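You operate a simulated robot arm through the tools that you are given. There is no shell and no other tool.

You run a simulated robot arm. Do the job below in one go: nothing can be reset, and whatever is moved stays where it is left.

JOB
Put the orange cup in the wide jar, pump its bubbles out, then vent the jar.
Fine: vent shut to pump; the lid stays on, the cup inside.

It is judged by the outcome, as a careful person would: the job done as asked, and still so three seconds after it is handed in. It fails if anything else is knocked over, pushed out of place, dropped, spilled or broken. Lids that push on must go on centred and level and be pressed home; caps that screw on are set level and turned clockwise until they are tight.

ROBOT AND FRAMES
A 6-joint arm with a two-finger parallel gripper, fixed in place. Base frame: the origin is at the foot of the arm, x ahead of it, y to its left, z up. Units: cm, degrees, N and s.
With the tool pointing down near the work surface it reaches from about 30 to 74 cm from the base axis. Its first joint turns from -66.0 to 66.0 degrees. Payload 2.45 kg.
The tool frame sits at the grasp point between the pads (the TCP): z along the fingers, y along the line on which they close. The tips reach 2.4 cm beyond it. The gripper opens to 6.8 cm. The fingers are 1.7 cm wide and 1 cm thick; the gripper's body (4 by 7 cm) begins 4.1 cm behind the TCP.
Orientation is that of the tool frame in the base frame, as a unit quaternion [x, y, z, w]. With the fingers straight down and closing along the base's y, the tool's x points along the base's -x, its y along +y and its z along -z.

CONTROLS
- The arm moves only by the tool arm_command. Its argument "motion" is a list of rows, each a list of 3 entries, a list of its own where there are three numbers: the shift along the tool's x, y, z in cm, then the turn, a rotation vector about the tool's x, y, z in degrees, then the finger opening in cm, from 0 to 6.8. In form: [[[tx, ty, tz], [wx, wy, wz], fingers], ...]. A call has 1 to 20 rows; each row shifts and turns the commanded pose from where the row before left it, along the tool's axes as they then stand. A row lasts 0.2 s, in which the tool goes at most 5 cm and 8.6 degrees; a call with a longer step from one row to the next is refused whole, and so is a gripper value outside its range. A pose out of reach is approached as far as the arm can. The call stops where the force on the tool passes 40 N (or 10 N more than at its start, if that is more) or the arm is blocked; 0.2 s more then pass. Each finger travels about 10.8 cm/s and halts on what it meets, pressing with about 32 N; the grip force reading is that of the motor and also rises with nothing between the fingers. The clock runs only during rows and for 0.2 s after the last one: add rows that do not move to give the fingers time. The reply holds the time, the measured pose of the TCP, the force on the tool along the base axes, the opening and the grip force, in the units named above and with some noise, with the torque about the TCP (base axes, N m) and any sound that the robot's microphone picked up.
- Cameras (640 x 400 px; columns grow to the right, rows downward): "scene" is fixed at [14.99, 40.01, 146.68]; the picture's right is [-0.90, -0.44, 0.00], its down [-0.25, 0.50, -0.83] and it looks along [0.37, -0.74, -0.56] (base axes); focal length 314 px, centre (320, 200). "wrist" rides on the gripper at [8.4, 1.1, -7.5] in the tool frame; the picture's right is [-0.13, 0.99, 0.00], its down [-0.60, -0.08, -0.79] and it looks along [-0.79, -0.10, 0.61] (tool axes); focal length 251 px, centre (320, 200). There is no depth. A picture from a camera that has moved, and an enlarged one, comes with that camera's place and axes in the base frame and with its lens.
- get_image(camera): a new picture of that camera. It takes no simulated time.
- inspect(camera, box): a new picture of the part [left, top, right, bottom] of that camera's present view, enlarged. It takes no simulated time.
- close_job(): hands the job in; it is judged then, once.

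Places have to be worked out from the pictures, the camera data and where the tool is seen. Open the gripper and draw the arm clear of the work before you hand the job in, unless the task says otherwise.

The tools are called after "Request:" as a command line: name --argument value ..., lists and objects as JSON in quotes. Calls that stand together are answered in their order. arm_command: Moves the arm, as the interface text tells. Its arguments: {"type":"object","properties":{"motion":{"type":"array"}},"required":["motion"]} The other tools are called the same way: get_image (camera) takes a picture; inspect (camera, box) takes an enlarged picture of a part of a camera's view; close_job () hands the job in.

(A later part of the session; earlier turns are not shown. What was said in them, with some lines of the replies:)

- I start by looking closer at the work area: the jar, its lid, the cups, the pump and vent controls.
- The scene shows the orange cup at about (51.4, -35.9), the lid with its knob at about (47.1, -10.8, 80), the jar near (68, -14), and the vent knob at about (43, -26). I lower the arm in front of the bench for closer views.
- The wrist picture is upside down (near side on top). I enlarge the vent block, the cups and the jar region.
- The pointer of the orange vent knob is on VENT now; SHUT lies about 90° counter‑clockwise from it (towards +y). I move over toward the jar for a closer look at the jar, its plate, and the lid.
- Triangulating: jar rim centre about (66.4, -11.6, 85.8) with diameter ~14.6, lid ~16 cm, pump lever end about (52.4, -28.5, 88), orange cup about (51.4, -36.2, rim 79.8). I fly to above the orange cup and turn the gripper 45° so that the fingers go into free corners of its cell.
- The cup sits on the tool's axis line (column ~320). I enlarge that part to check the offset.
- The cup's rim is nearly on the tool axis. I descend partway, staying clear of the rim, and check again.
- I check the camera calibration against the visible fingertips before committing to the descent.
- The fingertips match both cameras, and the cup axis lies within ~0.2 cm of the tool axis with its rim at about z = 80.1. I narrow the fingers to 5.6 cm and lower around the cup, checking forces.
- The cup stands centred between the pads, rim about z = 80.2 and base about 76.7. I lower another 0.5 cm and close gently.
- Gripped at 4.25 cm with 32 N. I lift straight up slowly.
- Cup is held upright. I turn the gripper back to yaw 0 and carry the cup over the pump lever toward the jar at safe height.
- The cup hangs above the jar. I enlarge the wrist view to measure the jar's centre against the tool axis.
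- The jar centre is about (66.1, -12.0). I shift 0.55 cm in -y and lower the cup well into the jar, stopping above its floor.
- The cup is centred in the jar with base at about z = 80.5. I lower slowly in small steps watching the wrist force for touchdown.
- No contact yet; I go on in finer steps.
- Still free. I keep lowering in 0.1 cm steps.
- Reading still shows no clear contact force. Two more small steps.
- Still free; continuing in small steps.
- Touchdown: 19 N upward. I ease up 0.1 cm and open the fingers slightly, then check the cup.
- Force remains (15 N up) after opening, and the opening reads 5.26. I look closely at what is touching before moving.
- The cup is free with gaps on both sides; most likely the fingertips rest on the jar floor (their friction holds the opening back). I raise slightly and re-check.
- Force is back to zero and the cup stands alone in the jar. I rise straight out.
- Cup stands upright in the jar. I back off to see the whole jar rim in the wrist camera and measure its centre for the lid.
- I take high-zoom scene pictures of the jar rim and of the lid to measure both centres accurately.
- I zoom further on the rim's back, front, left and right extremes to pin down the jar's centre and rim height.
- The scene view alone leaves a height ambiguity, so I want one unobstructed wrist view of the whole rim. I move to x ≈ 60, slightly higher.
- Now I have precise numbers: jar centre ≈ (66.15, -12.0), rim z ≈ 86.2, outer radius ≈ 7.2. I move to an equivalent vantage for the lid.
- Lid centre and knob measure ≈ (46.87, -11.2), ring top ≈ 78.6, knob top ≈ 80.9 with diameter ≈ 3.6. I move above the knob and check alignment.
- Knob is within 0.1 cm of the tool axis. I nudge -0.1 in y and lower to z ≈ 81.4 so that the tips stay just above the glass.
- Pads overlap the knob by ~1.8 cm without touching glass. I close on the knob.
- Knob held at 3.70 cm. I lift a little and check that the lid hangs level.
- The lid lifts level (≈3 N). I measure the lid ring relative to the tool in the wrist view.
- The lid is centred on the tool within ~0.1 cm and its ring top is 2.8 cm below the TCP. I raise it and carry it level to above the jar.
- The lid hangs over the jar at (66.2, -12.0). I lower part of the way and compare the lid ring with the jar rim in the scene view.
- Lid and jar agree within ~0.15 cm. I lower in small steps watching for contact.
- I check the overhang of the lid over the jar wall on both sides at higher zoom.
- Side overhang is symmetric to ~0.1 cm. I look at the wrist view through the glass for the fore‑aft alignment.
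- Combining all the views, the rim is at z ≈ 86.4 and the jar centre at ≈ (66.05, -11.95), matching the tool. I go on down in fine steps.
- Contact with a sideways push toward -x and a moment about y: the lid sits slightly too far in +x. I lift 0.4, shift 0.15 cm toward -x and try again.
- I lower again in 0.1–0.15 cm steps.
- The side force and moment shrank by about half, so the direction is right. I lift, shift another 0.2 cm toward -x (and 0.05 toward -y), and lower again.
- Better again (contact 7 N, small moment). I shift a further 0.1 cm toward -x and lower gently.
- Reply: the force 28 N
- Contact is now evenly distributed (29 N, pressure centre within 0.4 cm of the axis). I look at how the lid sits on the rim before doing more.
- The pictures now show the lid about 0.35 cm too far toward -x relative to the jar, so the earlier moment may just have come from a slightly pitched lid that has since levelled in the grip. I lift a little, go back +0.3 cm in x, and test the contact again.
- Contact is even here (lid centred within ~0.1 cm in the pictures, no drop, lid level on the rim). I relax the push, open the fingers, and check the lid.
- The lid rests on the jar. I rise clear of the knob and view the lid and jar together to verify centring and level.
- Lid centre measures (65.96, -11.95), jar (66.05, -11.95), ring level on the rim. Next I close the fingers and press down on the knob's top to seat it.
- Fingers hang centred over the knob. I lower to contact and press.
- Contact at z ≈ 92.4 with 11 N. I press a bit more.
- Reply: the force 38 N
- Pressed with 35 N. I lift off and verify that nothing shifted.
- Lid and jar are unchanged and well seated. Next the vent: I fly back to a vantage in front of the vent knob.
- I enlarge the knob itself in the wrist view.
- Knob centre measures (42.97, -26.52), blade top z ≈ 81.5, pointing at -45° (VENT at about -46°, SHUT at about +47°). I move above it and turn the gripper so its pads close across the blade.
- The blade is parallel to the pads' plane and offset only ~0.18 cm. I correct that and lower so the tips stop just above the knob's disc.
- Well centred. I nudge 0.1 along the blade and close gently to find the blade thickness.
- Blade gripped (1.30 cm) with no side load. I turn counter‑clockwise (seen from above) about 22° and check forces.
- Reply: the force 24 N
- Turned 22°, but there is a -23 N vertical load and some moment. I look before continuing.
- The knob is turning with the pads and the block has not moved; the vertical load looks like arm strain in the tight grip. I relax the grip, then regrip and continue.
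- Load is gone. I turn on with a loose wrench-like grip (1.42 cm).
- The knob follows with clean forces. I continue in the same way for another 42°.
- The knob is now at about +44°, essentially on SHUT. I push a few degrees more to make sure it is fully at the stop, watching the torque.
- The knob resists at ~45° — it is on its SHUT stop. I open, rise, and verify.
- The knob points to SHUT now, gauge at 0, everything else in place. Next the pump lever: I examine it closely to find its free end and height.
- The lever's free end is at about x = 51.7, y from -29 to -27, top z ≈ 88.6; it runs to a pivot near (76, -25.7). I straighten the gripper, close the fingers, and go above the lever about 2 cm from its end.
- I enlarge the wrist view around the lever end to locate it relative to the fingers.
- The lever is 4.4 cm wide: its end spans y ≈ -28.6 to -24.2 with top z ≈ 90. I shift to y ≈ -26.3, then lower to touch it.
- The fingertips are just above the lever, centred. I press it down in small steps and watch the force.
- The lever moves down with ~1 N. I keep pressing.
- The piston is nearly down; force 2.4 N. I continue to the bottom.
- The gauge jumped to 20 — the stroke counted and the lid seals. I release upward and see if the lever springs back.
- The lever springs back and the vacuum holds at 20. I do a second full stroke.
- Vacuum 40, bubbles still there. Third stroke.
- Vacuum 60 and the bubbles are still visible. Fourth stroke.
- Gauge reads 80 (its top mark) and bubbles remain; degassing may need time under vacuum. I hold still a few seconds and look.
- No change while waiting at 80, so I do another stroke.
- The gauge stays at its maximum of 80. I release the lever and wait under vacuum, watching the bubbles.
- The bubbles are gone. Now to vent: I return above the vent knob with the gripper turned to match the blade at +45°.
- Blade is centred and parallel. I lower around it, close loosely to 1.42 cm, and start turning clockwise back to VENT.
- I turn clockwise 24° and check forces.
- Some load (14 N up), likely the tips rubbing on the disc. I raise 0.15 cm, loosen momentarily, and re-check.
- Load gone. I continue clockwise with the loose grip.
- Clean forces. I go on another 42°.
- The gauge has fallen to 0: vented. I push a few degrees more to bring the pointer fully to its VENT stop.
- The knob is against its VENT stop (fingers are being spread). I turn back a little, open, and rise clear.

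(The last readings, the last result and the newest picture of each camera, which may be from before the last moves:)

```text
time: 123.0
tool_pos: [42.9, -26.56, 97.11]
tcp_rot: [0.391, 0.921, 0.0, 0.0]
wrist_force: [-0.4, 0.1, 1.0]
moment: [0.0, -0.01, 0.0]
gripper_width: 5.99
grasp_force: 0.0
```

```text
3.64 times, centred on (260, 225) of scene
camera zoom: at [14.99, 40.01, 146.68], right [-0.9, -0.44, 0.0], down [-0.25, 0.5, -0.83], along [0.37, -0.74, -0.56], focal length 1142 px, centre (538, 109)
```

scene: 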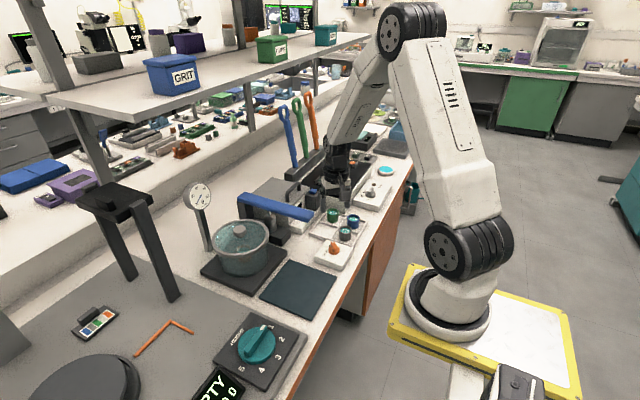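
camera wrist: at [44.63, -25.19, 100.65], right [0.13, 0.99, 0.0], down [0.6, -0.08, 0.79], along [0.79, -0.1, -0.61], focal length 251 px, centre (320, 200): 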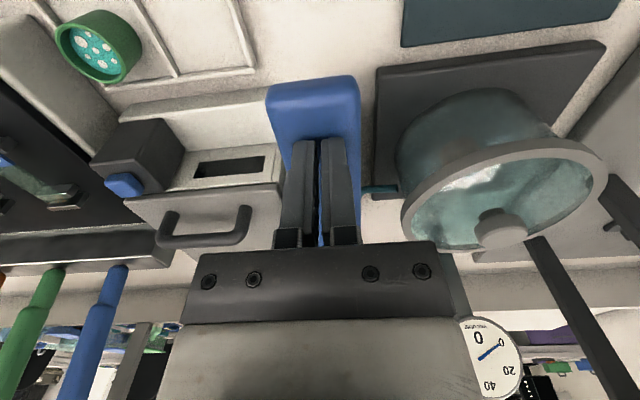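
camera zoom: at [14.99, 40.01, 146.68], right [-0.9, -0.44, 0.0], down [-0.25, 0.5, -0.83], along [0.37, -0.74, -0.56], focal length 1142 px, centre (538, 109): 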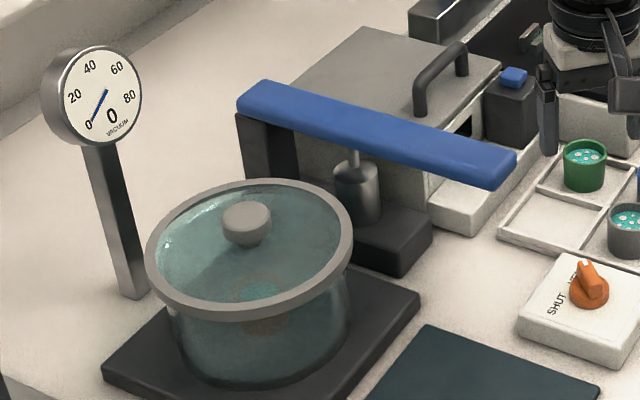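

The pointer is back on VENT, the gauge reads 0, the lid is on with the cup inside. I draw the arm clear and up, then make final checks.

Request:
arm_command --motion '[[[0, 0, -2], [0, 0, 0], 6.8], [[0, 0, -2], [0, 0, -7.7], 6.8], [[0, 0, -2], [0, 0, -7.7], 6.8], [[0, 0, -2], [0, 0, -7.7], 6.8], [[0, 0, -2], [0, 0, -7.7], 6.8], [[0, 0, -2], [0, 0, -7.7], 6.8], [[0, 0, 0], [0, 0, -7.5], 6.8], [[2, -0.5, 0], [0, 0, 0], 6.8], [[2, -0.5, 0], [0, 0, 0], 6.8], [[2, -0.5, 0], [0, 0, 0], 6.8], [[2, -0.5, 0], [0, 0, 0], 6.8], [[2, -0.5, 0], [0, 0, 0], 6.8], [[1, -0.5, 0], [0, 0, 0], 6.8], [[0, 0, 0], [0, 0, 0], 6.8]]'

Request:
get_image --camera "scene"

Request:
inspect --camera "scene" --box '[204, 210, 284, 260]'

Request:
inspect --camera "scene" --box '[228, 244, 260, 264]'

Request:
inspect --camera "scene" --box '[180, 170, 420, 320]'

```text
time: 126.0
tool_pos: [31.96, -29.6, 109.19]
tcp_rot: [0.0, 1.0, 0.0, 0.0]
wrist_force: [-0.2, -0.5, -0.4]
moment: [-0.01, 0.0, -0.03]
gripper_width: 6.8
grasp_force: 0.0
```

```text
taken
```

scene: 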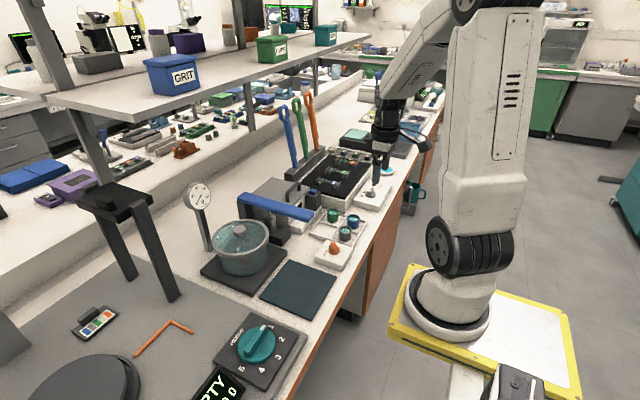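

```text
8.00 times, centred on (244, 235) of scene
camera zoom: at [14.99, 40.01, 146.68], right [-0.9, -0.44, 0.0], down [-0.25, 0.5, -0.83], along [0.37, -0.74, -0.56], focal length 2514 px, centre (928, -80)
```

zoom: 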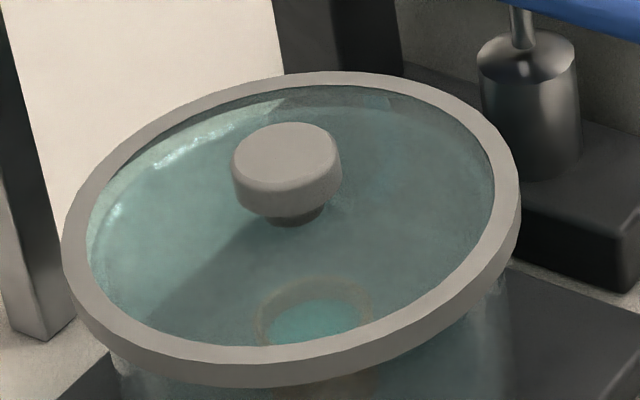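

```text
16.00 times, centred on (244, 254) of scene
camera zoom: at [14.99, 40.01, 146.68], right [-0.9, -0.44, 0.0], down [-0.25, 0.5, -0.83], along [0.37, -0.74, -0.56], focal length 5027 px, centre (1536, -664)
```

zoom: 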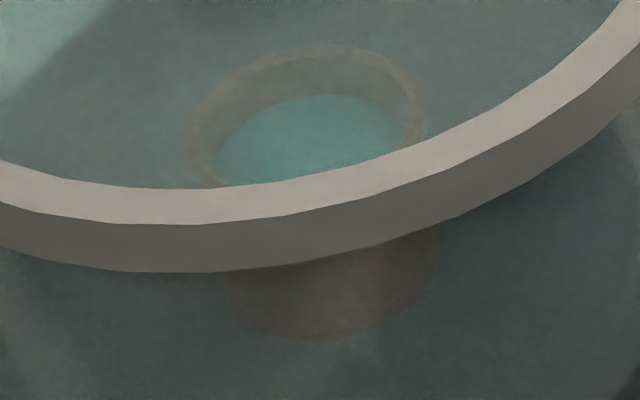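

```text
2.67 times, centred on (300, 245) of scene
camera zoom: at [14.99, 40.01, 146.68], right [-0.9, -0.44, 0.0], down [-0.25, 0.5, -0.83], along [0.37, -0.74, -0.56], focal length 838 px, centre (373, 80)
```

zoom: 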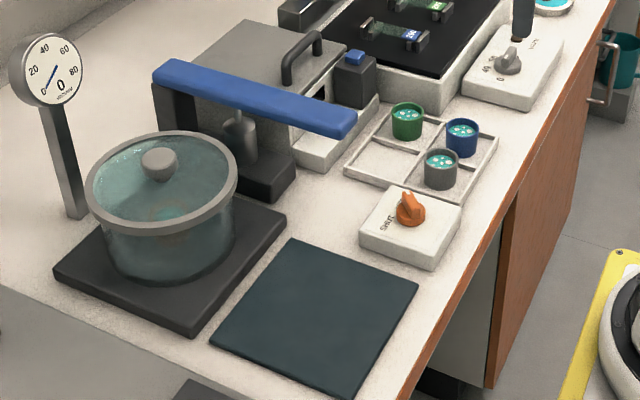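

Final checks look right. The orange cup is in the jar with no bubbles, the lid is on and level, the gauge reads 0 with the vent on VENT, the lever is up, and nothing else has moved. The gripper is open and clear, so I hand the job in.

Request:
close_job

```text
The job is handed in.
```

The orange cup is in the wide jar with its bubbles gone, the lid is on, and the jar is vented. I've handed the job in; no verdict has come back yet.

- **Lid:** It is level on the jar and centred to within about 0.1–0.2 cm. I pressed it down with 35 N. It held vacuum through the whole pump-down.
- **Pumping:** With the vent shut, four lever strokes took the gauge from 0 to 80. A fifth stroke did not raise it further. The bubbles were still there just after that stroke and gone when I looked again about four seconds later.
- **Venting:** I turned the knob back to its VENT stop and the gauge dropped to 0.
- **Surroundings:** The last pictures show nothing else moved, spilled or knocked over. The gripper is open and the arm is clear of the bench.
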